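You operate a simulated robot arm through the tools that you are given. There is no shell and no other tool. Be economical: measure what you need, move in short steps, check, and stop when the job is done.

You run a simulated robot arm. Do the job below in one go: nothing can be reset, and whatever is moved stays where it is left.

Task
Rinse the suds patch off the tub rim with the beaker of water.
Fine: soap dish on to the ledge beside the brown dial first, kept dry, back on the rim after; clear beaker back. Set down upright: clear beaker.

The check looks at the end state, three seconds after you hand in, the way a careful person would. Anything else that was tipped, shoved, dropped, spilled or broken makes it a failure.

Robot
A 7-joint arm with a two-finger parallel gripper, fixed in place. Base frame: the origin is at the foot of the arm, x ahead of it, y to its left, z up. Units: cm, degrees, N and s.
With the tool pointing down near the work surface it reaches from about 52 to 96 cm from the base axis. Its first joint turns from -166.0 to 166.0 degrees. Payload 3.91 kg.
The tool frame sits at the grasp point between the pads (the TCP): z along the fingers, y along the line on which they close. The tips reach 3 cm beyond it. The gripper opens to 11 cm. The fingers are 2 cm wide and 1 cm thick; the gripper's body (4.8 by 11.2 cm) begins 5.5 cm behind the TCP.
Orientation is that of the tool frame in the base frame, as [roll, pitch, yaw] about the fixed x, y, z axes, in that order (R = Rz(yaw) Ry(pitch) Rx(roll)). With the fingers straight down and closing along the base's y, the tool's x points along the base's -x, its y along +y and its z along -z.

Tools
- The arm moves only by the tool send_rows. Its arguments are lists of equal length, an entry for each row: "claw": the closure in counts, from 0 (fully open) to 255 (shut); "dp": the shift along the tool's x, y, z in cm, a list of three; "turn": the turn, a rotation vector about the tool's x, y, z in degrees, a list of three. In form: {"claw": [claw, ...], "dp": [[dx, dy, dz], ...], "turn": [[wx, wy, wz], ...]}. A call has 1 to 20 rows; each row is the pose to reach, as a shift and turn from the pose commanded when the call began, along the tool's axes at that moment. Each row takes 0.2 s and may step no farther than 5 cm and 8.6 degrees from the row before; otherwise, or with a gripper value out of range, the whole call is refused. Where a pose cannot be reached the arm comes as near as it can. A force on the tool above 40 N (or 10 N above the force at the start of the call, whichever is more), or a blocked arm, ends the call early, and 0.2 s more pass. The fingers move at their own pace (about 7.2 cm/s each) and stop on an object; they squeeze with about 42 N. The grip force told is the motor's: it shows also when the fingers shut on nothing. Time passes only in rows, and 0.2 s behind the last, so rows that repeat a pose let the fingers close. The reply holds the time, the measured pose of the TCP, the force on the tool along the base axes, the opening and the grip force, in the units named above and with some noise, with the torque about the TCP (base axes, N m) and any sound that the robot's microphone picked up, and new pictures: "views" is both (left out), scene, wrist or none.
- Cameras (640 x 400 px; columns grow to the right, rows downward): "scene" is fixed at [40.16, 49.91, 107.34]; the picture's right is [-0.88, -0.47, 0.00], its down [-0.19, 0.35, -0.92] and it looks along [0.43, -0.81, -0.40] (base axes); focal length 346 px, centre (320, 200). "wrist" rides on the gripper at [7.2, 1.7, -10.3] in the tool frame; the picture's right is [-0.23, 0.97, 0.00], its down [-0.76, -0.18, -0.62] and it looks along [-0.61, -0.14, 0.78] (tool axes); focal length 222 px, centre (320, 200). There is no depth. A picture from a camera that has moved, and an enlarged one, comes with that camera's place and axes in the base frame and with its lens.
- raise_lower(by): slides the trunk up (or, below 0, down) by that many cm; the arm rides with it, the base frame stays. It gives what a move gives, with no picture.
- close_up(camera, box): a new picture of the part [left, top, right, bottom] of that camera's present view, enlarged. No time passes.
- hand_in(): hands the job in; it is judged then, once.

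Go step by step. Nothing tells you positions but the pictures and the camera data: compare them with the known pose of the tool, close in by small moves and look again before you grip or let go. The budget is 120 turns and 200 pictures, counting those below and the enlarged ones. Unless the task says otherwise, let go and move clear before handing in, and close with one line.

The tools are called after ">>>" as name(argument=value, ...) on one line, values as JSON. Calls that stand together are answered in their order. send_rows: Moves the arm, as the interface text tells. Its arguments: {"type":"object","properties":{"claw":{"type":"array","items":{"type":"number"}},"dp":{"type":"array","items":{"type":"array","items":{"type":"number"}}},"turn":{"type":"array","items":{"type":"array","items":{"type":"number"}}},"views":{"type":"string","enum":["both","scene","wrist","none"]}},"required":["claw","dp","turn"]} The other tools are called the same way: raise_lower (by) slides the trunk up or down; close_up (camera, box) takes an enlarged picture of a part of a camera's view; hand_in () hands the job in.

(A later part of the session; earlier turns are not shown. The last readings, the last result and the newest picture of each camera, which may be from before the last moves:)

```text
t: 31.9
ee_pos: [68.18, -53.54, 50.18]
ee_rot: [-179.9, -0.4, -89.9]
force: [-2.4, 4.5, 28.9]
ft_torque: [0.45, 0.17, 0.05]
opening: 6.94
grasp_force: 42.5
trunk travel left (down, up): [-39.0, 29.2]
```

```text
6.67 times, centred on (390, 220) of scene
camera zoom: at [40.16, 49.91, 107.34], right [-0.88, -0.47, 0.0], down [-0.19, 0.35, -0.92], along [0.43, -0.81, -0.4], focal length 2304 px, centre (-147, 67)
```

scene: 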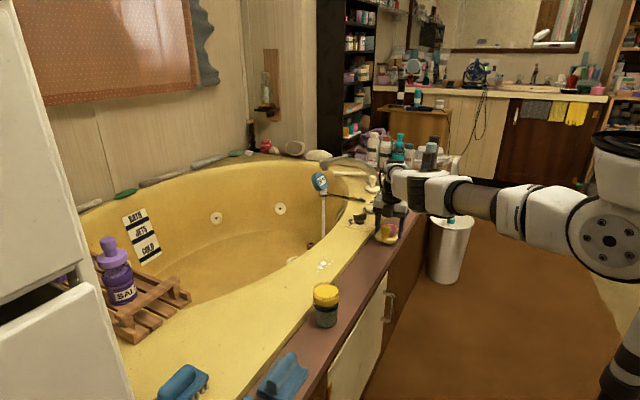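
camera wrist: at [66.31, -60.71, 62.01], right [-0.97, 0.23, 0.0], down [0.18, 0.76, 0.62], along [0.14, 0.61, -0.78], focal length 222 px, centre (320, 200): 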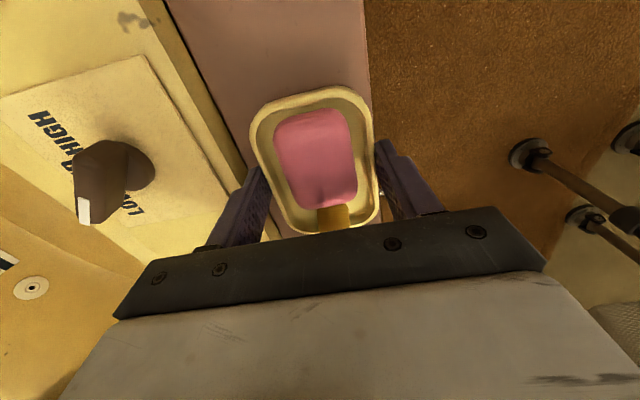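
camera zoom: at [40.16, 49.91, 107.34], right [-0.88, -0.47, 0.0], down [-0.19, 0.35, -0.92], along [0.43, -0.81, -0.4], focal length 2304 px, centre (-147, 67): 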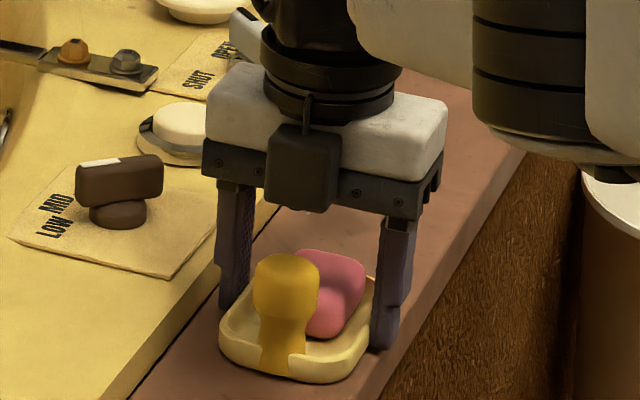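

Contact with the ledge was felt at TCP z 50.2. I'll ease off and open the fingers slightly.

>>> send_rows(claw=[125, 125, 100, 88, 76, 76, 76], dp=[[0, 0, -0.2], [0, 0, -0.35], [0, 0, -0.35], [0, 0, -0.35], [0, 0, -0.35], [0, 0, -0.35], [0, 0, -0.35]], turn=[[0, 0, 0], [0, 0, 0], [0, 0, 0], [0, 0, 0], [0, 0, 0], [0, 0, 0], [0, 0, 0]])

>>> close_up(camera="scene", box=[360, 190, 420, 250])

```text
t: 33.5
ee_pos: [68.18, -53.42, 50.08]
ee_rot: [180.0, -0.1, -89.8]
force: [-0.8, 0.5, -0.3]
ft_torque: [-0.03, -0.04, -0.03]
opening: 7.73
grasp_force: 0.1
trunk travel left (down, up): [-39.0, 29.2]
camera wrist: at [66.39, -60.72, 60.41], right [-0.97, 0.23, 0.0], down [0.18, 0.76, 0.62], along [0.14, 0.61, -0.78], focal length 222 px, centre (320, 200)
```

scene: 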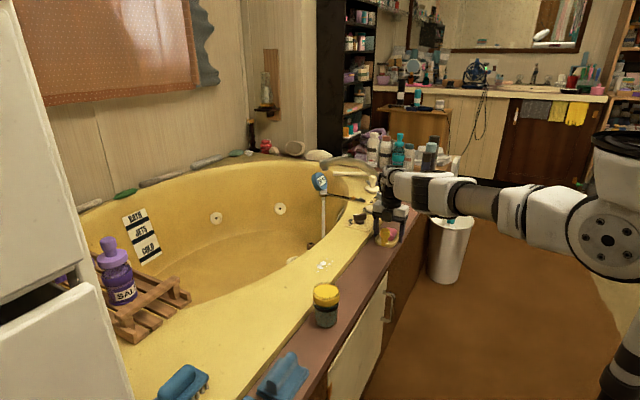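
wrist: 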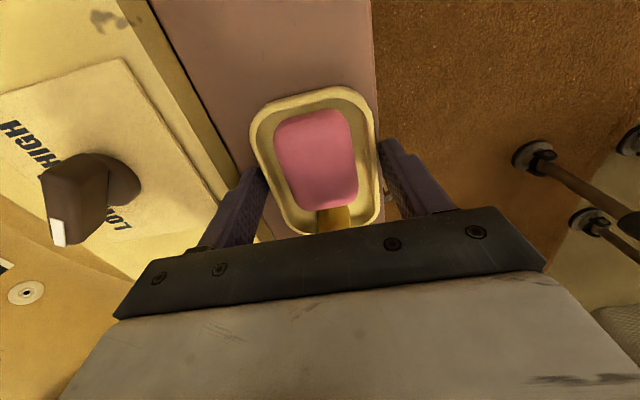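

```text
6.67 times, centred on (390, 220) of scene
camera zoom: at [40.16, 49.91, 107.34], right [-0.88, -0.47, 0.0], down [-0.19, 0.35, -0.92], along [0.43, -0.81, -0.4], focal length 2304 px, centre (-147, 67)
```

zoom: 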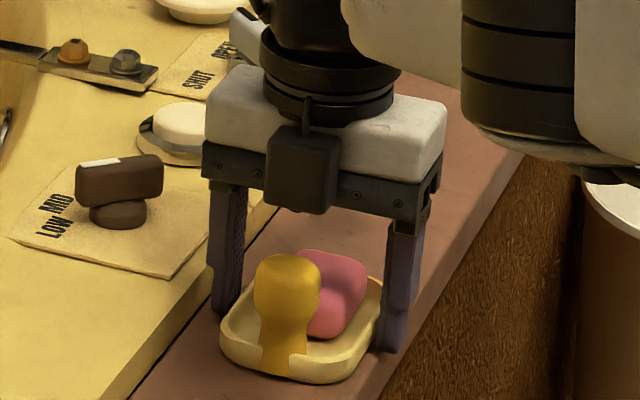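

The dish stands on the ledge. I'll rise clear and move to a staging pose while turning toward yaw 0, ready for a horizontal grasp of the beaker.

>>> send_rows(claw=[76, 76, 76, 76, 76, 30, 0], dp=[[0, 0, -1.5], [0, 0, -4], [0, 0, -8], [0, 0, -12], [0, 0, -16], [-4, 2, -18], [-8, 4, -20]], turn=[[0, 0, 0], [0, 0, 0], [0, 0, 0], [0, 0, 0], [0, 0, 0], [0, 0, 0], [0, 0, 0]], views="scene")

>>> send_rows(claw=[0, 0, 0, 0, 0, 0, 0, 0, 0, 0, 0], dp=[[-2, 0.5, -1], [-4, 1, -2], [-6, 1.5, -3], [-8, 2, -4], [-10, 2.5, -4], [-12, 3, -4], [-14, 3.5, -4], [-16, 4, -4], [-18, 4.5, -4], [-20, 5, -4], [-20, 5, -4]], turn=[[0, 0, -8.2], [0, 0, -16.4], [0, 0, -24.6], [0, 0, -32.8], [0, 0, -41], [0, 0, -49.2], [0, 0, -57.4], [0, 0, -65.6], [0, 0, -73.8], [0, 0, -82], [0, 0, -90]])

```text
t: 35.1
ee_pos: [63.81, -45.25, 70.2]
ee_rot: [-180.0, -0.1, -89.8]
force: [0.0, -0.1, 0.2]
ft_torque: [-0.01, -0.03, -0.03]
opening: 10.98
grasp_force: 0.1
trunk travel left (down, up): [-39.0, 29.2]
```

scene: 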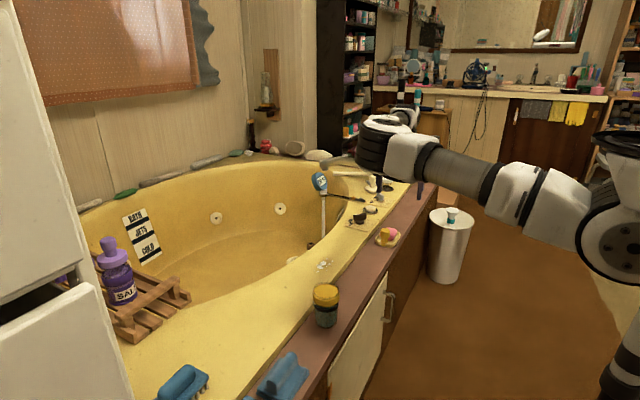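

```text
t: 37.5
ee_pos: [59.03, -25.38, 74.12]
ee_rot: [179.8, 0.1, 0.2]
force: [0.7, -0.5, -0.1]
ft_torque: [0.0, 0.01, -0.05]
opening: 11.0
grasp_force: 0.1
trunk travel left (down, up): [-39.0, 29.2]
camera wrist: at [66.26, -27.1, 84.4], right [-0.22, -0.97, 0.0], down [-0.76, 0.18, 0.62], along [-0.61, 0.14, -0.78], focal length 222 px, centre (320, 200)
```

scene: 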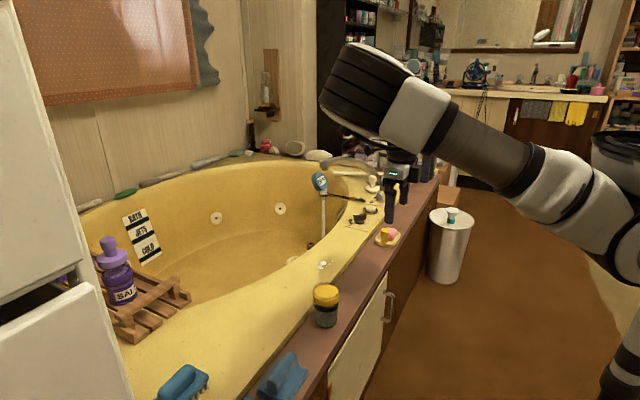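
wrist: 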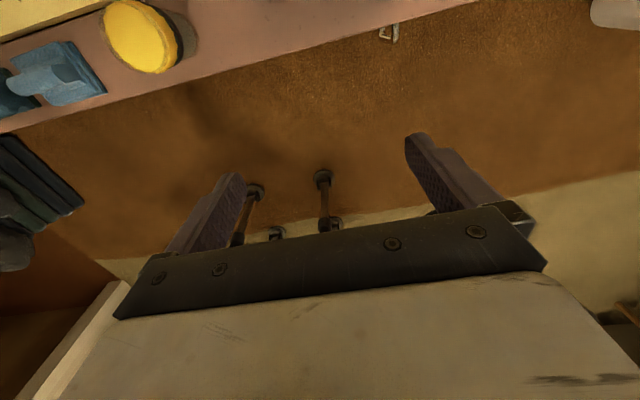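

Yaw 0 worked. Now I'll pitch the tool to horizontal, pointing ahead (+x) with the camera on top, and shift toward the beaker's y.

>>> send_rows(claw=[0, 0, 0, 0, 0, 0, 0, 0, 0, 0, 0, 0], dp=[[0, -1.5, 0], [0, -3, 0], [0, -4.5, 0], [0, -6, 0], [0, -7.5, 0], [0, -9, 0], [0, -10.5, 0], [0, -12, 0], [0, -13.5, 0], [0, -15, 0], [0, -17, 0], [0, -17, 0]], turn=[[0, 8.2, 0], [0, 16.4, 0], [0, 24.6, 0], [0, 32.8, 0], [0, 41, 0], [0, 49.2, 0], [0, 57.4, 0], [0, 65.6, 0], [0, 73.8, 0], [0, 82, 0], [0, 90, 0], [0, 90, 0]])

```text
t: 40.1
ee_pos: [64.1, -12.91, 73.54]
ee_rot: [106.2, -89.9, 74.2]
force: [-0.6, -0.1, 0.3]
ft_torque: [0.03, 0.01, 0.0]
opening: 11.03
grasp_force: 0.0
out of reach, approached as far as the arm can: row 6, 7, 8, 9, 10, 11, 12
trunk travel left (down, up): [-39.0, 29.2]
camera wrist: at [53.79, -14.74, 80.85], right [0.01, -0.97, -0.22], down [-0.62, 0.17, -0.76], along [0.78, 0.15, -0.61], focal length 222 px, centre (320, 200)
```

scene: 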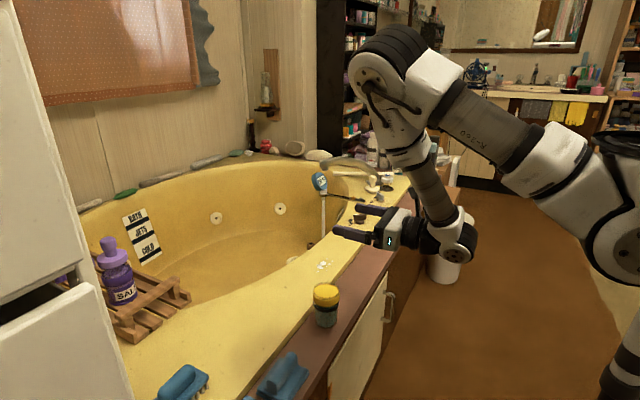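
wrist: 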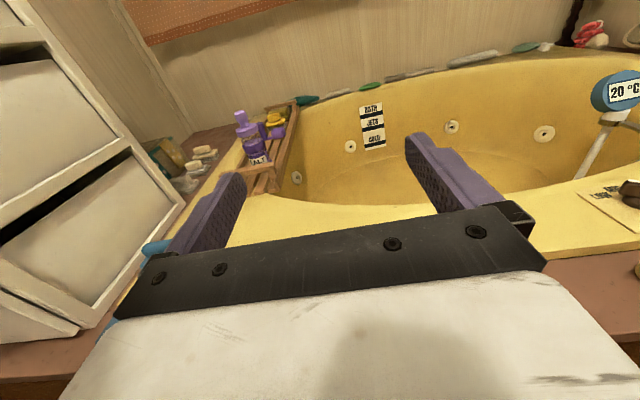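

The tool is horizontal at (64.1, -12.9, 73.5). The beaker is at about (69.2, -8.2), z 47–56.2, radius about 3; I'll move above it and come down with the fingers either side.

>>> send_rows(claw=[0, 0, 0, 0], dp=[[-1.5, -1.5, 1.7], [-3, -3, 3.4], [-5, -4.7, 5.1], [-5, -4.7, 5.1]], turn=[[0, 0, 0], [0, 0, 0], [0, 0, 0], [0, 0, 0]])

>>> close_up(camera="scene", box=[270, 200, 430, 340])

```text
t: 41.1
ee_pos: [66.25, -13.84, 73.18]
ee_rot: [163.3, -89.7, 17.0]
force: [-0.2, -0.5, -0.3]
ft_torque: [0.02, 0.04, 0.0]
opening: 11.02
grasp_force: 0.1
out of reach, approached as far as the arm can: row 1, 2, 3, 4
trunk travel left (down, up): [-39.0, 29.2]
camera wrist: at [55.98, -15.7, 80.44], right [0.01, -0.97, -0.23], down [-0.63, 0.17, -0.76], along [0.78, 0.15, -0.61], focal length 222 px, centre (320, 200)
```

scene: 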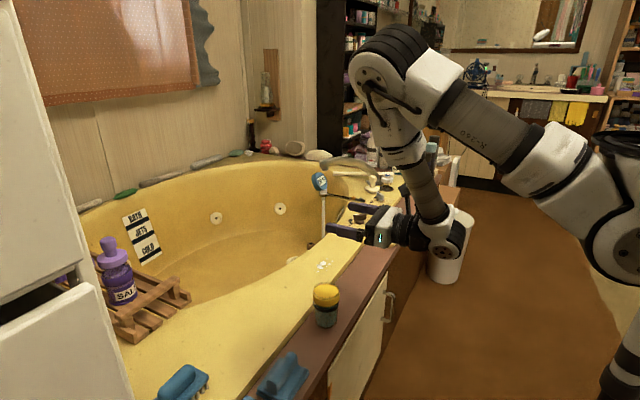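
wrist: 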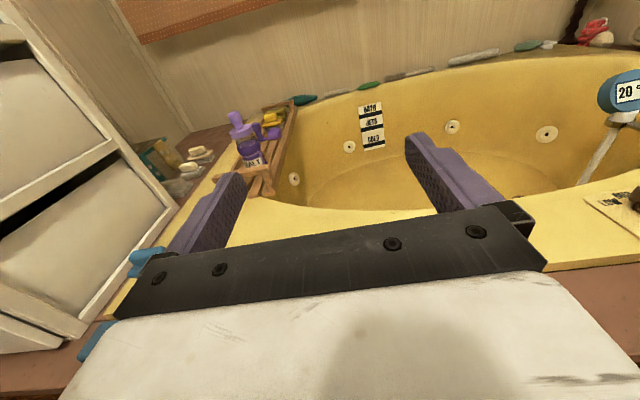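

```text
2.86 times, centred on (350, 270) of scene
camera zoom: at [40.16, 49.91, 107.34], right [-0.88, -0.47, 0.0], down [-0.19, 0.35, -0.92], along [0.43, -0.81, -0.4], focal length 988 px, centre (234, 0)
```

zoom: 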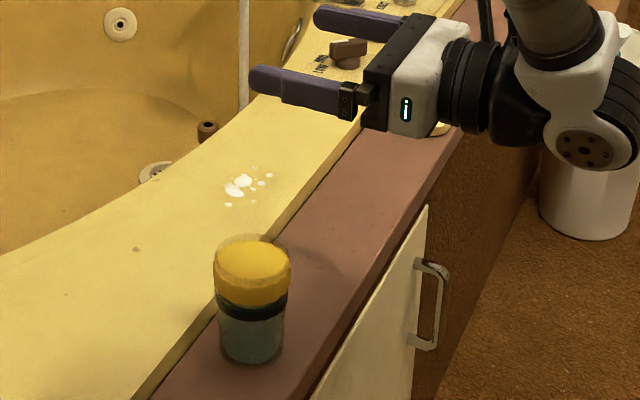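

The arm is cramped at this height. I'll raise the arm relative to the trunk, then lower the trunk.

>>> send_rows(claw=[0, 0, 0, 0, 0, 0], dp=[[3, 0, 0], [6, 0, 0], [9, -1.5, 1], [12, -3.5, 2], [15, -5.6, 3], [15, -5.6, 3]], turn=[[0, 0, 0], [0, 0, 0], [0, 0, 0], [0, 0, 0], [0, 0, 0], [0, 0, 0]], views="none")

```text
t: 42.5
ee_pos: [68.44, -12.96, 86.01]
ee_rot: [174.8, -89.4, 6.2]
force: [0.3, 0.3, -0.3]
ft_torque: [-0.05, 0.0, 0.05]
opening: 11.01
grasp_force: 0.1
out of reach, approached as far as the arm can: row 1, 2, 3, 4, 5, 6
trunk travel left (down, up): [-39.0, 29.2]
```

>>> send_rows(claw=[0, 0, 0, 0], dp=[[0, -1, 0], [0, -2, 0], [0, -4, 0], [0, -4, 0]], turn=[[0, 0, -6], [0, 0, -12], [0, 0, -20], [0, 0, -20]], views="none")

```text
t: 43.5
ee_pos: [69.43, -10.98, 87.96]
ee_rot: [92.2, -69.8, 88.8]
force: [0.8, -0.1, 1.2]
ft_torque: [-0.01, 0.0, 0.02]
opening: 11.0
grasp_force: 0.0
out of reach, approached as far as the arm can: row 1, 2, 3, 4
trunk travel left (down, up): [-39.0, 29.2]
```

>>> send_rows(claw=[0, 0, 0, 0, 0, 0], dp=[[0, 0, 0], [0, 0, 0], [0, 0, 0], [0, 0, 0], [0, 0, 0], [0, 0, 0]], turn=[[0, 0, 8], [0, 0, 16], [0, 0, 24], [0, 0, 32], [0, 0, 40], [0, 0, 40]], views="scene")

```text
t: 45.0
ee_pos: [68.54, -13.09, 85.55]
ee_rot: [-93.2, -72.4, -86.0]
force: [0.1, 0.4, 0.0]
ft_torque: [0.02, -0.04, -0.03]
opening: 10.99
grasp_force: 0.0
out of reach, approached as far as the arm can: row 1, 2, 3, 4, 5, 6
trunk travel left (down, up): [-39.0, 29.2]
```

scene: 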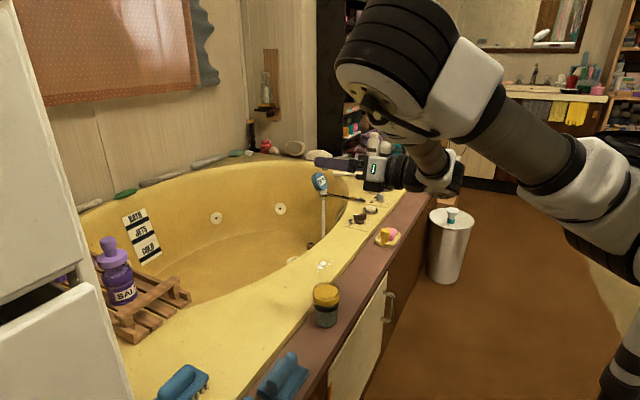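

>>> send_rows(claw=[0, 0, 0, 0, 0, 0, 0, 0, 0, 0, 0, 0, 0, 0, 0, 0, 0, 0, 0, 0], dp=[[0, 0, 0], [0, 0, 0], [0, 0, 0], [0, 0, 0], [0, 0, 0], [0, 0, 0], [0, 0, 0], [0, 0, 0], [0, 0, 0], [0, 0, 0], [0, 0, 0], [0, 0, 0], [0, 0, 0], [0, 0, 0], [0, 0, 0], [0, 0, 0], [0, 0, 0], [0, 0, 0], [0, 0, 0], [0, 0, 0]], turn=[[0, 0, 8.1], [0, 0, 16.2], [0, 0, 24.3], [0, 0, 32.4], [0, 0, 40.5], [0, 0, 48.6], [0, 0, 56.7], [0, 0, 64.8], [0, 0, 72.9], [0, 0, 81], [0, 0, 89.1], [0, 0, 97.2], [0, 0, 105.3], [0, 0, 113.4], [0, 0, 121.5], [0, 0, 129.6], [0, 0, 137.7], [0, 0, 145.8], [0, 0, 153.9], [0, 0, 162]])

```text
t: 49.1
ee_pos: [67.76, -14.4, 84.3]
ee_rot: [106.8, 87.9, 107.5]
force: [-0.5, 0.2, 0.8]
ft_torque: [-0.02, -0.01, 0.02]
opening: 11.02
grasp_force: 0.0
out of reach, approached as far as the arm can: row 1, 2, 3, 4, 5, 6, 7, 8, 9, 10, 11, 12, 13, 14, 15, 16, 17, 18, 19, 20
trunk travel left (down, up): [-39.0, 29.2]
camera wrist: at [57.28, -12.63, 77.17], right [-0.01, 0.96, 0.26], down [-0.61, -0.21, 0.76], along [0.79, -0.15, 0.59], focal length 222 px, centre (320, 200)
```

scene: 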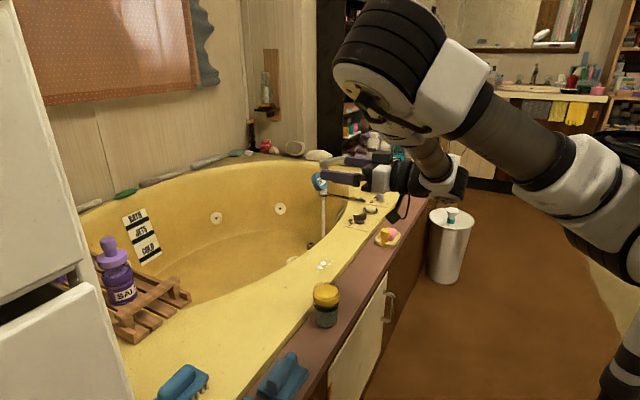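
wrist: 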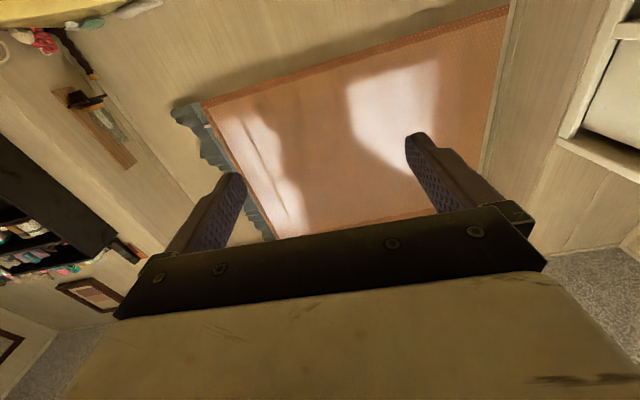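

Pointing straight ahead puts the wrist too close to the base. A diagonal heading (toward +x +y) puts the wrist at a bigger radius, so I'll test that.

>>> send_rows(claw=[0, 0, 0, 0, 0, 0, 0], dp=[[0, 0, 0], [0, 0, 0], [0, 1, 0], [0, 2, 1], [0, 3, 1], [0, 4, 1], [0, 4, 1]], turn=[[-8, 0, 0], [-16, 0, 0], [-24, 0, 0], [-32, 0, 0], [-40, 0, 0], [-45, 0, 0], [-45, 0, 0]], views="scene")

```text
t: 50.8
ee_pos: [75.96, -9.74, 79.85]
ee_rot: [46.0, 88.0, 91.2]
force: [-0.1, 0.2, 1.1]
ft_torque: [-0.01, 0.01, 0.0]
opening: 11.01
grasp_force: 0.1
out of reach, approached as far as the arm can: row 2, 3, 4, 5, 6, 7
trunk travel left (down, up): [-39.0, 29.2]
```

scene: 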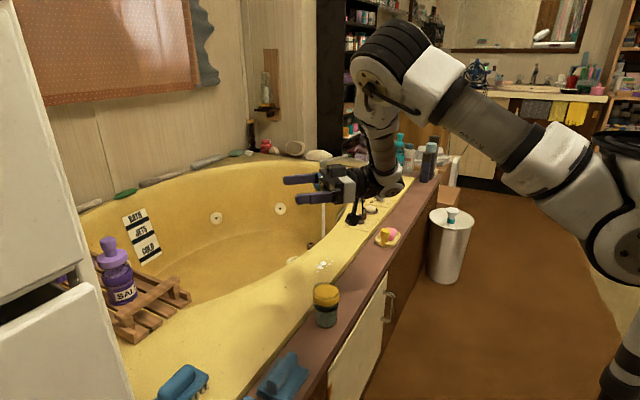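

>>> raise_lower(by=20)

>>> send_rows(claw=[0, 0, 0, 0, 0, 0, 0, 0, 0], dp=[[4, 0, 0], [8, 0, 0], [12, 0, 0], [16, 0, 0], [20, 0, 0], [24, 0, 0], [28, 0, 0], [30, 0, 0], [30, 0, 0]], turn=[[0, 0, 0], [0, 0, 0], [0, 0, 0], [0, 0, 0], [0, 0, 0], [0, 0, 0], [0, 0, 0], [0, 0, 0], [0, 0, 0]], views="scene")

```text
t: 52.9
ee_pos: [75.94, -9.92, 99.83]
ee_rot: [46.2, 88.2, 91.2]
force: [0.2, 0.1, -0.1]
ft_torque: [0.0, -0.01, 0.02]
opening: 11.01
grasp_force: 0.2
trunk travel left (down, up): [-59.0, 9.2]
```

```text
t: 54.9
ee_pos: [75.98, -8.75, 69.73]
ee_rot: [48.8, 88.2, 93.8]
force: [0.1, -1.2, 0.4]
ft_torque: [-0.02, -0.01, -0.01]
opening: 10.99
grasp_force: 0.1
out of reach, approached as far as the arm can: row 5, 6, 7
trunk travel left (down, up): [-59.0, 9.2]
```

scene: 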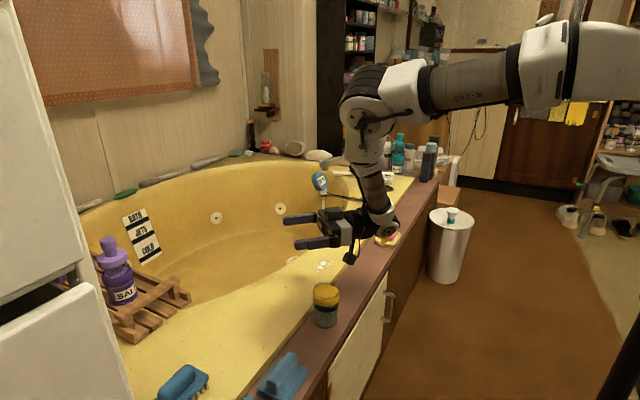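

>>> send_rows(claw=[0, 0, 0, 0, 0], dp=[[0, 1.2, -1.2], [0, 2.4, -2.4], [0, 3.7, -3.7], [0, 4.9, -4.9], [0, 4.9, -4.9]], turn=[[0, 0, 0], [0, 0, 0], [0, 0, 0], [0, 0, 0], [0, 0, 0]], views="none")

```text
t: 56.1
ee_pos: [75.51, -9.46, 68.67]
ee_rot: [50.4, 88.1, 95.6]
force: [-0.1, 0.7, -0.2]
ft_torque: [-0.01, -0.01, 0.0]
opening: 10.99
grasp_force: 0.1
out of reach, approached as far as the arm can: row 1, 2, 3, 4, 5
trunk travel left (down, up): [-59.0, 9.2]
```

Horizontal grasping near the ledge isn't practical. I'll use a top-down grasp and pour by tilting about the finger-closing axis, so I'm going back to tool-down first.

>>> send_rows(claw=[0, 0, 0, 0, 0, 0, 0, 0, 0, 0, 0, 0], dp=[[-1, 0, 0], [-2, 0, 0], [-3, 0, 0], [-3, 0, 0], [-3, 0, 0], [-3, 0, 0], [-3, 0, 0], [-3, 0, 0], [-3, 0, 0], [-3, 0, 0], [-3, 0, 0], [-3, 0, 0]], turn=[[0, 8.2, 0], [0, 16.4, 0], [0, 24.6, 0], [0, 32.8, 0], [0, 41, 0], [0, 49.2, 0], [0, 57.4, 0], [0, 65.6, 0], [0, 73.8, 0], [0, 82, 0], [0, 88, 0], [0, 88, 0]], views="none")

```text
t: 58.7
ee_pos: [75.53, -9.43, 71.81]
ee_rot: [178.7, 3.2, -135.1]
force: [0.0, 0.0, 0.6]
ft_torque: [-0.01, 0.02, 0.01]
opening: 10.97
grasp_force: 0.0
trunk travel left (down, up): [-59.0, 9.2]
```

>>> send_rows(claw=[0, 0], dp=[[0, 0, 0], [0, 0, 0]], turn=[[1.3, 3.2, 0], [1.3, 3.2, 0]], views="none")

>>> send_rows(claw=[0, 0, 0, 0, 0, 0, 0, 0], dp=[[1.7, -2.6, 0], [3.4, -5.2, 0], [5.1, -7.8, 0], [6.8, -10.4, 0], [8.5, -13, 0], [10.2, -15.6, 0], [12.2, -18.2, 0], [12.2, -18.2, 0]], turn=[[0, 0, -7], [0, 0, -14], [0, 0, -21], [0, 0, -28], [0, 0, -35], [0, 0, -42], [0, 0, -45], [0, 0, -45]], views="none")

>>> raise_lower(by=-10)

```text
t: 59.3
ee_pos: [75.42, -9.57, 71.68]
ee_rot: [180.0, 0.1, -134.8]
force: [0.1, 0.1, 0.6]
ft_torque: [0.0, -0.01, -0.01]
opening: 11.02
grasp_force: 0.1
trunk travel left (down, up): [-59.0, 9.2]
```

```text
t: 61.1
ee_pos: [79.85, -30.99, 71.42]
ee_rot: [-179.9, 0.1, -89.9]
force: [-1.1, -0.3, -0.3]
ft_torque: [-0.02, -0.01, -0.02]
opening: 10.99
grasp_force: 0.1
trunk travel left (down, up): [-59.0, 9.2]
```

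```text
t: 62.5
ee_pos: [79.7, -30.93, 61.61]
ee_rot: [-179.9, 0.2, -89.9]
force: [-0.4, 0.2, 0.7]
ft_torque: [-0.04, 0.0, 0.0]
opening: 11.0
grasp_force: 0.1
trunk travel left (down, up): [-49.0, 19.2]
```

I'm rehearsing the pouring tilt here empty-handed to check the reach.

>>> send_rows(claw=[0, 0, 0, 0, 0, 0, 0, 0, 0, 0, 0, 0, 0], dp=[[0, 0, 1], [0, 0, 1], [0, 0, 1], [0, 0, 1], [0, 0, 1], [0, 0, 1], [0, 0, 1], [0, 0, 1], [0, 0, 1], [0, 0, 1], [0, 0, 1], [0, 0, 1], [0, 0, 1]], turn=[[0, 8.2, 0], [0, 16.4, 0], [0, 24.6, 0], [0, 32.8, 0], [0, 41, 0], [0, 49.2, 0], [0, 57.4, 0], [0, 65.6, 0], [0, 73.8, 0], [0, 82, 0], [0, 90, 0], [0, 98, 0], [0, 98, 0]])

```text
t: 65.2
ee_pos: [79.74, -31.03, 60.54]
ee_rot: [-0.4, -82.0, 90.5]
force: [0.0, 0.6, -0.1]
ft_torque: [-0.04, 0.01, 0.02]
opening: 11.01
grasp_force: 0.0
trunk travel left (down, up): [-49.0, 19.2]
camera wrist: at [78.05, -19.83, 66.36], right [-0.97, -0.03, -0.23], down [0.18, 0.51, -0.84], along [0.14, -0.86, -0.49], focal length 222 px, centre (320, 200)
```

scene: 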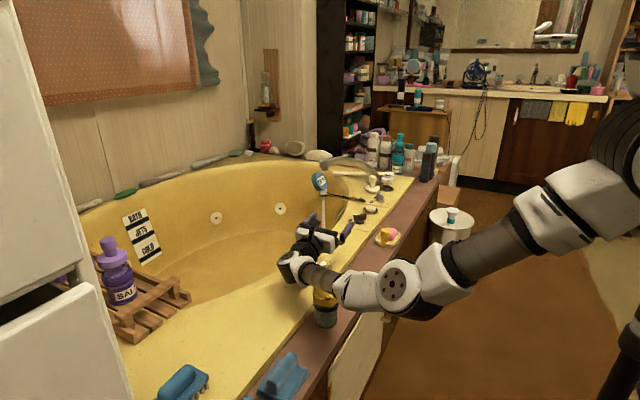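
wrist: 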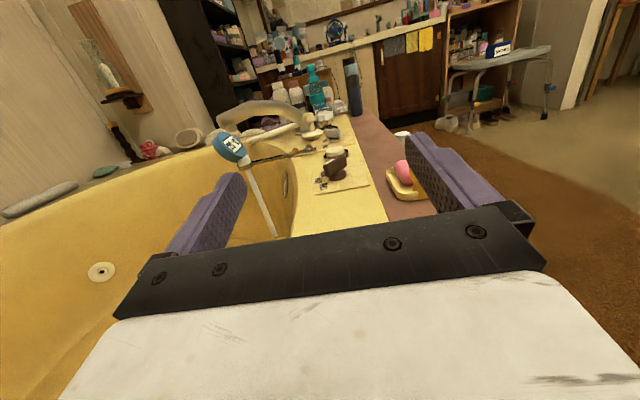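

The tilt works fully. I'll return upright and go above the beaker.

>>> send_rows(claw=[0, 0, 0, 0, 0, 0, 0, 0, 0, 0, 0, 0, 0], dp=[[0, 0, 0], [0, 0, 0], [0, 0, 0], [0, 0, 0], [0, 0, 0], [0, 0, 0], [0, 0, 0], [0, 0, 0], [0, 0, 0], [0, 0, 0], [0, 0, 0], [0, 0, 0], [0, 0, 0]], turn=[[0, -8.2, 0], [0, -16.4, 0], [0, -24.6, 0], [0, -32.8, 0], [0, -41, 0], [0, -49.2, 0], [0, -57.4, 0], [0, -65.6, 0], [0, -73.8, 0], [0, -82, 0], [0, -90, 0], [0, -98, 0], [0, -98, 0]], views="none")

>>> send_rows(claw=[0, 0, 0, 0, 0, 0, 0, 0, 0], dp=[[0, 0, -4], [0, 0, -8], [-3.5, 1.6, -8], [-7, 3.2, -8], [-10.5, 4.8, -8], [-14, 6.4, -8], [-18, 8.2, -8], [-22.8, 10.5, -8], [-22.8, 10.5, -8]], turn=[[0, 0, 0], [0, 0, 0], [0, 0, 0], [0, 0, 0], [0, 0, 0], [0, 0, 0], [0, 0, 0], [0, 0, 0], [0, 0, 0]])

```text
t: 68.0
ee_pos: [79.85, -30.92, 60.64]
ee_rot: [-179.8, 0.2, -89.9]
force: [0.7, -0.2, 0.3]
ft_torque: [-0.01, -0.01, -0.01]
opening: 10.99
grasp_force: 0.1
trunk travel left (down, up): [-49.0, 19.2]
```

```text
refused: row 8 steps farther than a row can; nothing moved
```

>>> send_rows(claw=[0, 0, 0, 0, 0, 0, 0, 0, 0], dp=[[0, 0, -4], [0, 0, -8], [-4, 1.8, -8], [-8, 3.6, -8], [-12, 5.4, -8], [-16, 7.2, -8], [-19.5, 9, -8], [-22.8, 10.5, -8], [-22.8, 10.5, -8]], turn=[[0, 0, 0], [0, 0, 0], [0, 0, 0], [0, 0, 0], [0, 0, 0], [0, 0, 0], [0, 0, 0], [0, 0, 0], [0, 0, 0]])

>>> close_up(camera="wrist", box=[240, 60, 420, 230])

```text
t: 70.0
ee_pos: [69.34, -8.1, 68.62]
ee_rot: [-179.9, 0.1, -90.0]
force: [0.7, 0.9, -1.0]
ft_torque: [0.0, 0.0, -0.01]
opening: 10.98
grasp_force: 0.1
trunk travel left (down, up): [-49.0, 19.2]
camera wrist: at [67.54, -15.49, 78.94], right [-0.97, 0.23, 0.0], down [0.18, 0.76, 0.62], along [0.14, 0.61, -0.78], focal length 222 px, centre (320, 200)
```

scene: 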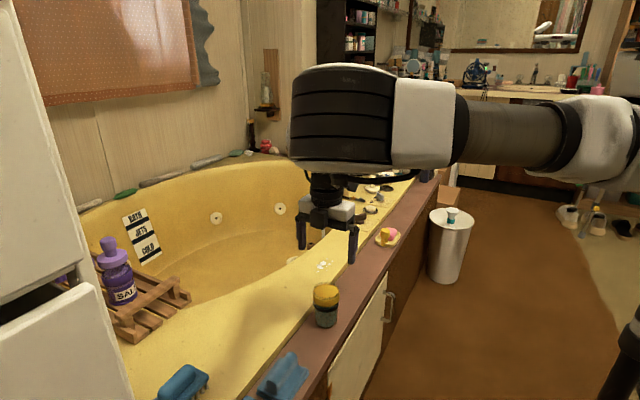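
wrist: 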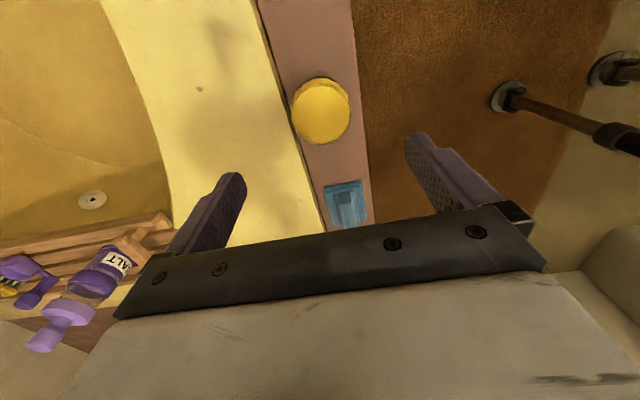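

```text
2.35 times, centred on (330, 145) of wrist
camera zoom: at [67.54, -15.49, 78.94], right [-0.97, 0.23, 0.0], down [0.18, 0.76, 0.62], along [0.14, 0.61, -0.78], focal length 523 px, centre (296, 329)
```

zoom: 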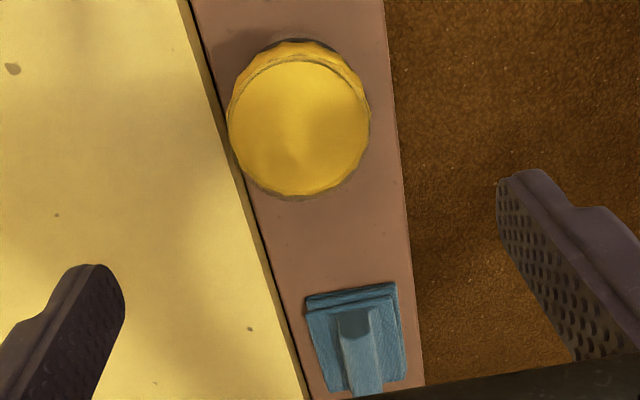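

The top looks like a yellow cap or something floating, so I need a closer look before gripping. I'll descend to just above it.

>>> send_rows(claw=[0, 0, 0, 0], dp=[[2, 0, 3], [4, 0, 6], [5, 0, 7.5], [5, 0, 7.5]], turn=[[0, 0, 0], [0, 0, 0], [0, 0, 0], [0, 0, 0]], views="none")

>>> close_up(camera="wrist", box=[230, 50, 420, 240])

>>> close_up(camera="scene", box=[300, 270, 350, 335])

```text
t: 71.0
ee_pos: [69.21, -13.26, 61.14]
ee_rot: [-179.9, 0.0, -89.9]
force: [-0.4, -0.5, -0.3]
ft_torque: [0.02, 0.02, -0.03]
opening: 10.99
grasp_force: 0.1
trunk travel left (down, up): [-49.0, 19.2]
```

```text
2.11 times, centred on (325, 145) of wrist
camera zoom: at [67.58, -20.61, 71.49], right [-0.97, 0.23, 0.0], down [0.18, 0.76, 0.62], along [0.14, 0.61, -0.78], focal length 468 px, centre (310, 316)
```

zoom: 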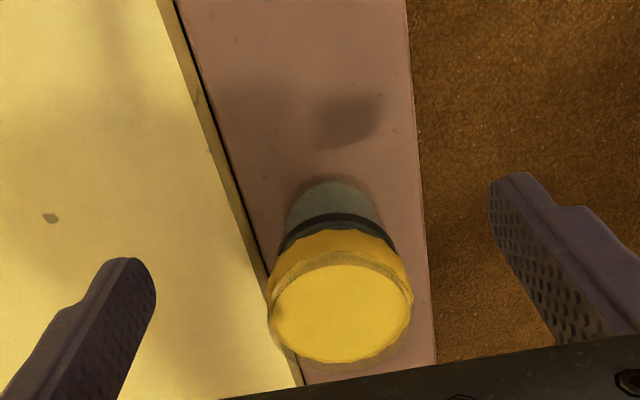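

```text
6.15 times, centred on (325, 302) of scene
camera zoom: at [40.16, 49.91, 107.34], right [-0.88, -0.47, 0.0], down [-0.19, 0.35, -0.92], along [0.43, -0.81, -0.4], focal length 2127 px, centre (289, -431)
```

zoom: 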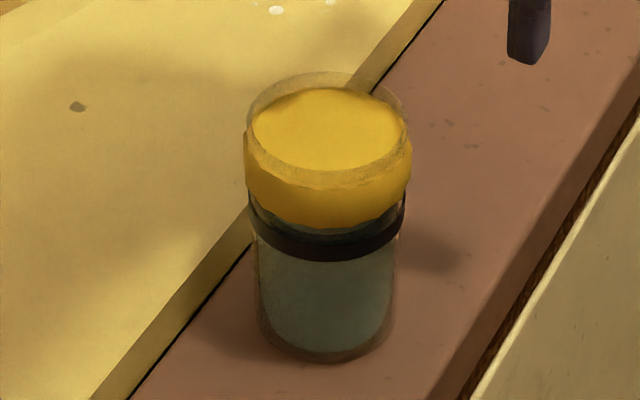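

The beaker is centred at (69.1, -8.2). The yellow part reads as belonging to the beaker, like the dish's knob. I'll lower astride it.

>>> send_rows(claw=[0, 0, 0, 0, 0, 0, 0], dp=[[-2.5, 0.1, 0], [-5.05, 0.1, 0], [-5.05, 0.1, 2], [-5.05, 0.1, 4], [-5.05, 0.1, 6], [-5.05, 0.1, 7.8], [-5.05, 0.1, 7.8]], turn=[[0, 0, 0], [0, 0, 0], [0, 0, 0], [0, 0, 0], [0, 0, 0], [0, 0, 0], [0, 0, 0]])

>>> close_up(camera="scene", box=[285, 250, 365, 340])

```text
t: 72.7
ee_pos: [69.22, -8.17, 53.41]
ee_rot: [-180.0, 0.0, -89.9]
force: [0.3, -0.6, 0.8]
ft_torque: [-0.01, 0.0, -0.03]
opening: 10.98
grasp_force: 0.0
trunk travel left (down, up): [-49.0, 19.2]
camera wrist: at [67.49, -15.51, 63.67], right [-0.97, 0.23, 0.0], down [0.18, 0.76, 0.63], along [0.14, 0.61, -0.78], focal length 222 px, centre (320, 200)
```

scene: 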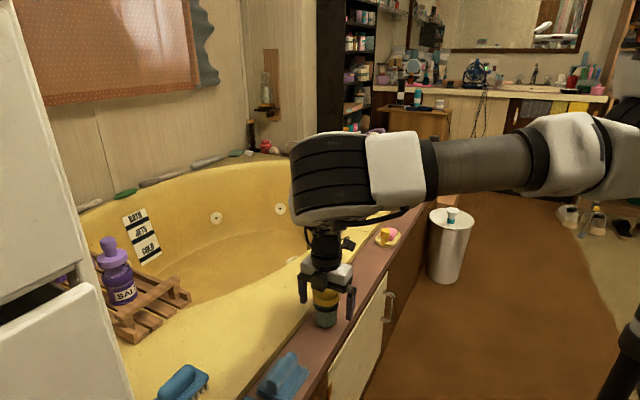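
wrist: 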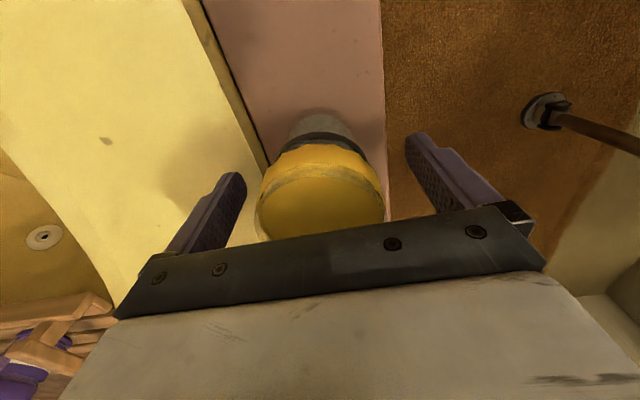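

```text
4.44 times, centred on (325, 295) of scene
camera zoom: at [40.16, 49.91, 107.34], right [-0.88, -0.47, 0.0], down [-0.19, 0.35, -0.92], along [0.43, -0.81, -0.4], focal length 1536 px, centre (298, -222)
```

zoom: 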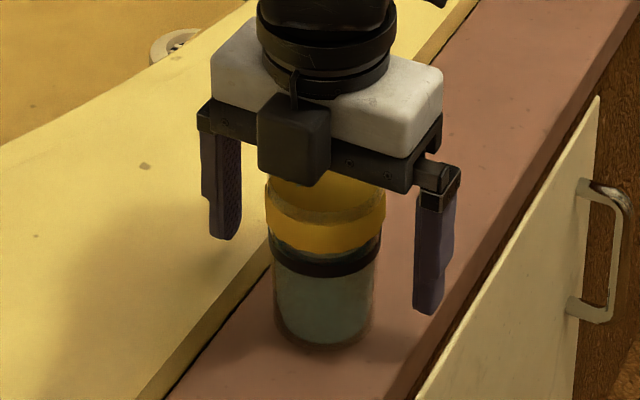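

>>> send_rows(claw=[60, 90, 105, 115, 125, 135, 135], dp=[[0, 0, 0], [0, 0, 0], [0, 0, 0], [0, 0, 0], [0, 0, 0], [0, 0, 0], [0, 0, 0]], turn=[[0, 0, 0], [0, 0, 0], [0, 0, 0], [0, 0, 0], [0, 0, 0], [0, 0, 0], [0, 0, 0]])

>>> close_up(camera="scene", box=[285, 250, 365, 340])

```text
t: 74.2
ee_pos: [69.25, -8.11, 53.41]
ee_rot: [180.0, 0.2, -89.9]
force: [-1.8, -0.3, 0.1]
ft_torque: [-0.04, -0.01, 0.02]
opening: 5.96
grasp_force: 41.7
trunk travel left (down, up): [-49.0, 19.2]
camera wrist: at [67.48, -15.51, 63.69], right [-0.97, 0.23, 0.0], down [0.18, 0.76, 0.62], along [0.14, 0.61, -0.78], focal length 222 px, centre (320, 200)
```

scene: 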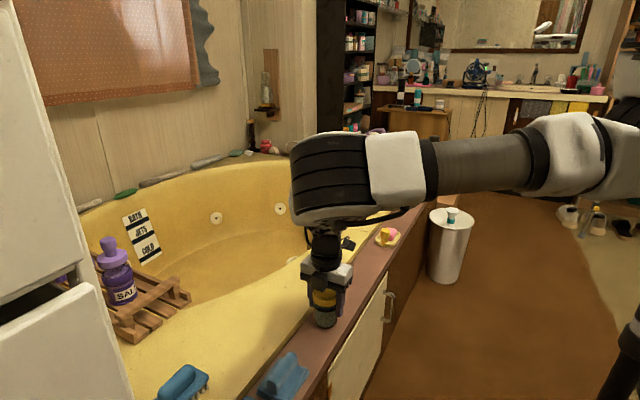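
wrist: 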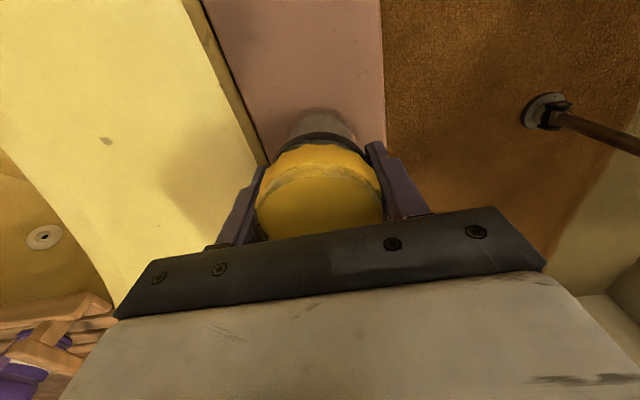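

```text
4.44 times, centred on (325, 295) of scene
camera zoom: at [40.16, 49.91, 107.34], right [-0.88, -0.47, 0.0], down [-0.19, 0.35, -0.92], along [0.43, -0.81, -0.4], focal length 1536 px, centre (298, -222)
```

zoom: 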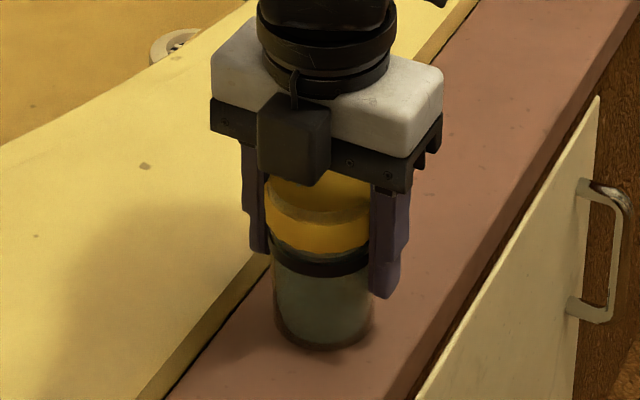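

Gripped at 5.96 cm. I'll lift gently and check.

>>> send_rows(claw=[135, 135, 135, 135, 135, 135, 135, 135], dp=[[0, 0, -0.4], [0, 0, -1], [0, 0, -2], [0, 0, -3.5], [0, 0, -5], [0, 0, -6.5], [0, 0, -8], [0, 0, -8]], turn=[[0, 0, 0], [0, 0, 0], [0, 0, 0], [0, 0, 0], [0, 0, 0], [0, 0, 0], [0, 0, 0], [0, 0, 0]])

>>> close_up(camera="scene", box=[285, 230, 365, 340])

```text
t: 76.0
ee_pos: [69.25, -8.05, 61.31]
ee_rot: [179.9, 0.1, -90.0]
force: [-0.6, -0.1, -2.5]
ft_torque: [0.03, -0.02, 0.0]
opening: 5.94
grasp_force: 42.0
trunk travel left (down, up): [-49.0, 19.2]
camera wrist: at [67.46, -15.48, 71.67], right [-0.97, 0.23, 0.0], down [0.18, 0.76, 0.62], along [0.14, 0.61, -0.78], focal length 222 px, centre (320, 200)
```

scene: 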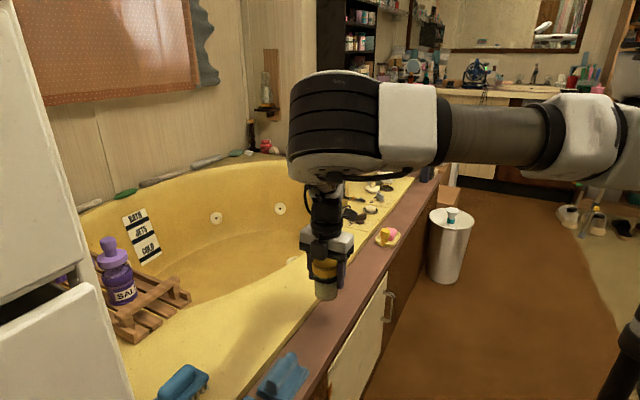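
wrist: 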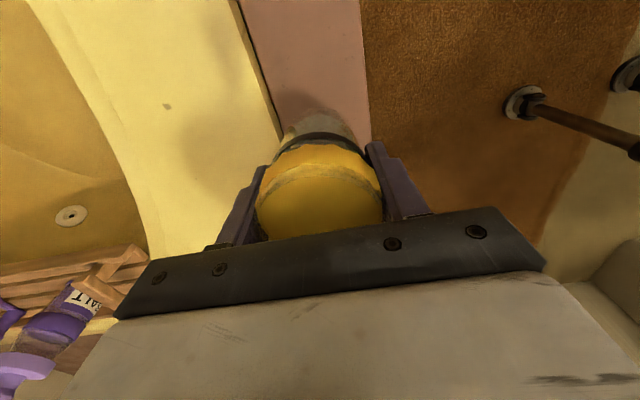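

```text
3.64 times, centred on (325, 285) of scene
camera zoom: at [40.16, 49.91, 107.34], right [-0.88, -0.47, 0.0], down [-0.19, 0.35, -0.92], along [0.43, -0.81, -0.4], focal length 1257 px, centre (302, -109)
```

zoom: 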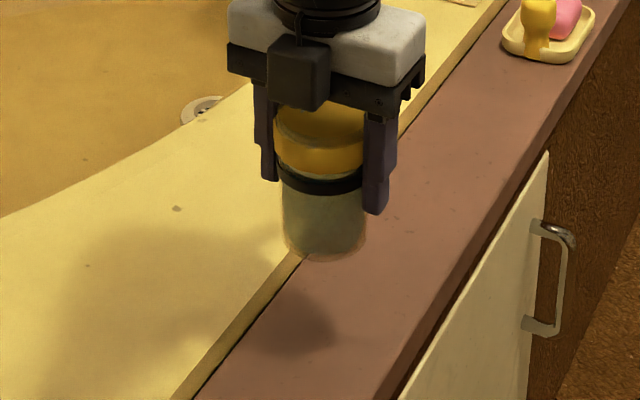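

The beaker is held with its water. I'll carry it slowly over the rim, next to the suds centred at about (79.5, -26.5).

>>> send_rows(claw=[135, 135, 135, 135, 135, 135, 135, 135, 135, 135, 135, 135, 135, 135, 135, 135, 135, 135], dp=[[0.5, -0.2, 0], [1.4, -0.6, 0], [2.8, -1.2, 0], [4.4, -1.9, 0], [6.1, -2.6, 0], [7.8, -3.3, 0], [9.5, -4, 0], [11.2, -4.7, 0], [12.9, -5.5, 0], [14.6, -6.2, 0], [16.3, -6.9, 0], [18, -7.6, 0], [19.7, -8.3, 0], [21.4, -9, 0], [22.8, -9.6, 0], [23.8, -10.1, 0], [24.4, -10.35, 0], [24.4, -10.35, 0]], turn=[[0, 0, 0], [0, 0, 0], [0, 0, 0], [0, 0, 0], [0, 0, 0], [0, 0, 0], [0, 0, 0], [0, 0, 0], [0, 0, 0], [0, 0, 0], [0, 0, 0], [0, 0, 0], [0, 0, 0], [0, 0, 0], [0, 0, 0], [0, 0, 0], [0, 0, 0], [0, 0, 0]], views="scene")

>>> close_up(camera="scene", box=[280, 190, 380, 300])

```text
t: 79.8
ee_pos: [79.56, -32.55, 61.34]
ee_rot: [-179.9, 0.1, -89.9]
force: [0.5, 0.3, -1.9]
ft_torque: [0.0, -0.04, -0.01]
opening: 5.96
grasp_force: 42.0
trunk travel left (down, up): [-49.0, 19.2]
```

scene: 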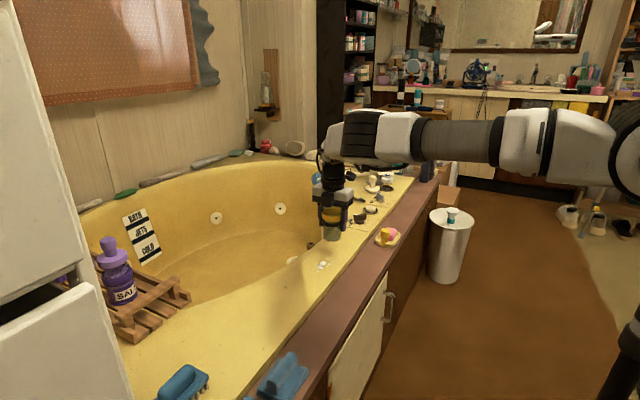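

```text
3.64 times, centred on (330, 245) of scene
camera zoom: at [40.16, 49.91, 107.34], right [-0.88, -0.47, 0.0], down [-0.19, 0.35, -0.92], along [0.43, -0.81, -0.4], focal length 1257 px, centre (284, 36)
```

zoom: 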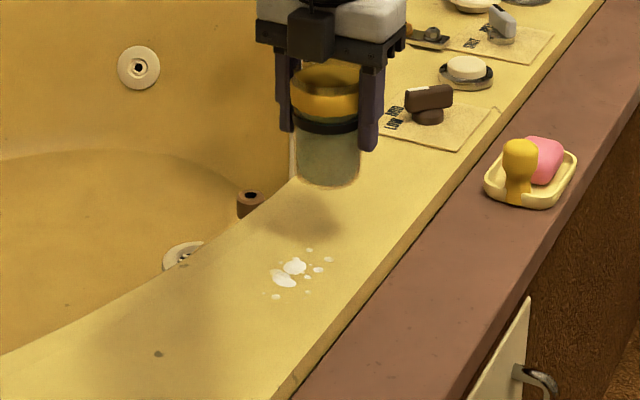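

I'll lower slightly and begin tilting, then look.

>>> send_rows(claw=[135, 135, 135, 135, 135, 135, 135, 135], dp=[[0, 0, 0.8], [0, 0, 1.6], [0, 0, 1.6], [0, 0, 1.6], [0, 0, 1.6], [0, 0, 1.6], [0, 0, 1.6], [0, 0, 1.6]], turn=[[0, 0, 0], [0, 4, 0], [0, 9, 0], [0, 14, 0], [0, 19, 0], [0, 24, 0], [0, 30, 0], [0, 30, 0]], views="none")

>>> close_up(camera="scene", box=[280, 190, 380, 300])

```text
t: 81.7
ee_pos: [79.49, -32.59, 59.8]
ee_rot: [-179.9, -29.9, -90.0]
force: [0.5, 0.5, -1.0]
ft_torque: [0.04, 0.0, 0.01]
opening: 5.96
grasp_force: 42.2
trunk travel left (down, up): [-49.0, 19.2]
```

```text
3.64 times, centred on (330, 245) of scene
camera zoom: at [40.16, 49.91, 107.34], right [-0.88, -0.47, 0.0], down [-0.19, 0.35, -0.92], along [0.43, -0.81, -0.4], focal length 1257 px, centre (284, 36)
```

zoom: 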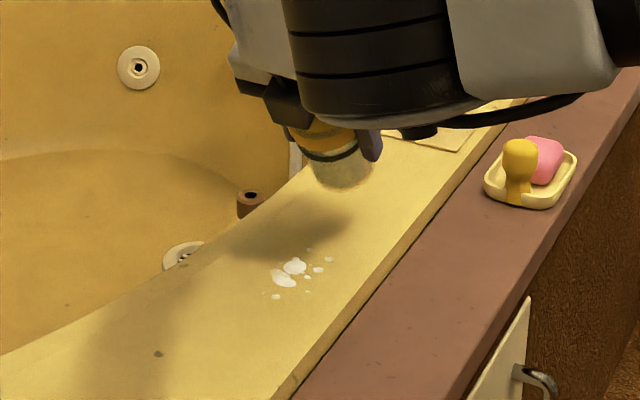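

>>> send_rows(claw=[135, 135, 135, 135, 135, 135, 135, 135], dp=[[0, 0, 0], [0, 0, 0], [0, 0, 0], [0, 0, 0], [0, 0, 0], [0, 0, 0], [0, 0, 0], [0, 0, 0]], turn=[[0, 4, 0], [0, 8, 0], [0, 12, 0], [0, 16, 0], [0, 20, 0], [0, 24, 0], [0, 28, 0], [0, 28, 0]])

>>> close_up(camera="scene", box=[280, 190, 380, 300])

```text
t: 83.5
ee_pos: [79.59, -32.57, 59.7]
ee_rot: [-179.9, -57.8, -89.9]
force: [0.1, -0.4, -1.9]
ft_torque: [0.02, 0.0, -0.01]
opening: 5.97
grasp_force: 42.1
trunk travel left (down, up): [-49.0, 19.2]
camera wrist: at [77.84, -27.69, 71.35], right [-0.97, 0.12, -0.19], down [0.18, 0.93, -0.31], along [0.14, -0.34, -0.93], focal length 222 px, centre (320, 200)
```

scene: 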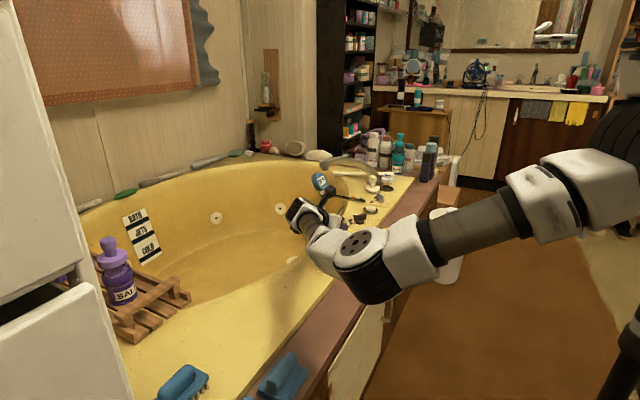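
wrist: 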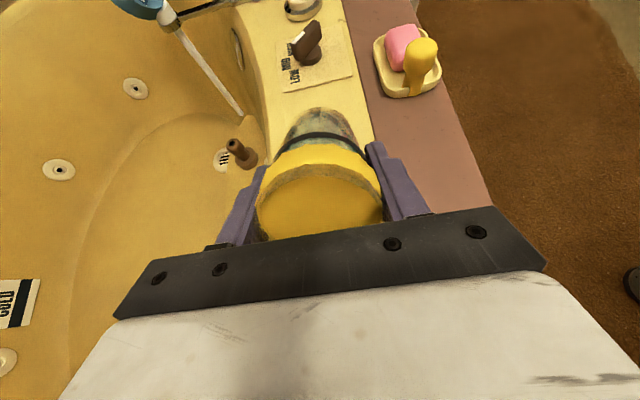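

```text
3.64 times, centred on (330, 245) of scene
camera zoom: at [40.16, 49.91, 107.34], right [-0.88, -0.47, 0.0], down [-0.19, 0.35, -0.92], along [0.43, -0.81, -0.4], focal length 1257 px, centre (284, 36)
```

zoom: 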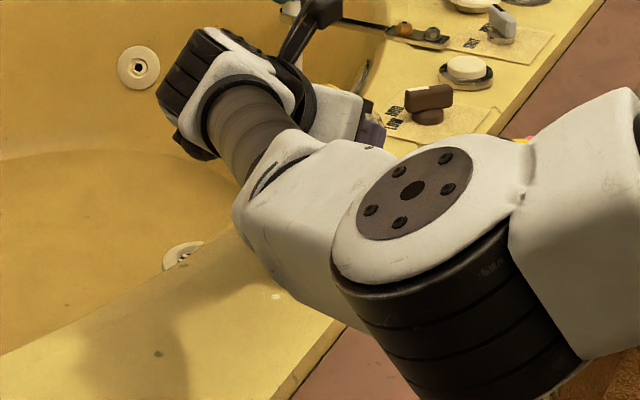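

>>> close_up(camera="wrist", box=[230, 90, 410, 240])

```text
2.67 times, centred on (320, 165) of wrist
camera zoom: at [77.84, -27.69, 71.35], right [-0.97, 0.12, -0.19], down [0.18, 0.93, -0.31], along [0.14, -0.34, -0.93], focal length 592 px, centre (320, 293)
```

zoom: 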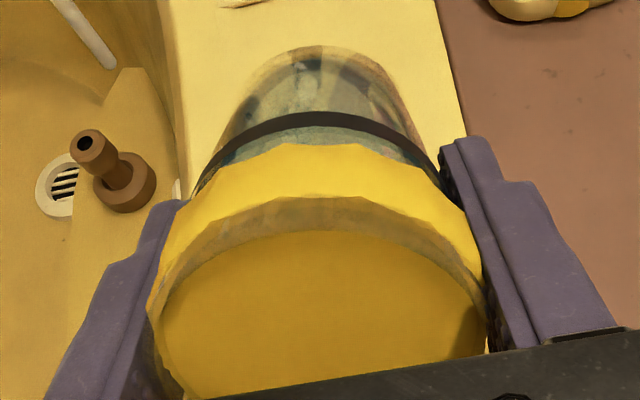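

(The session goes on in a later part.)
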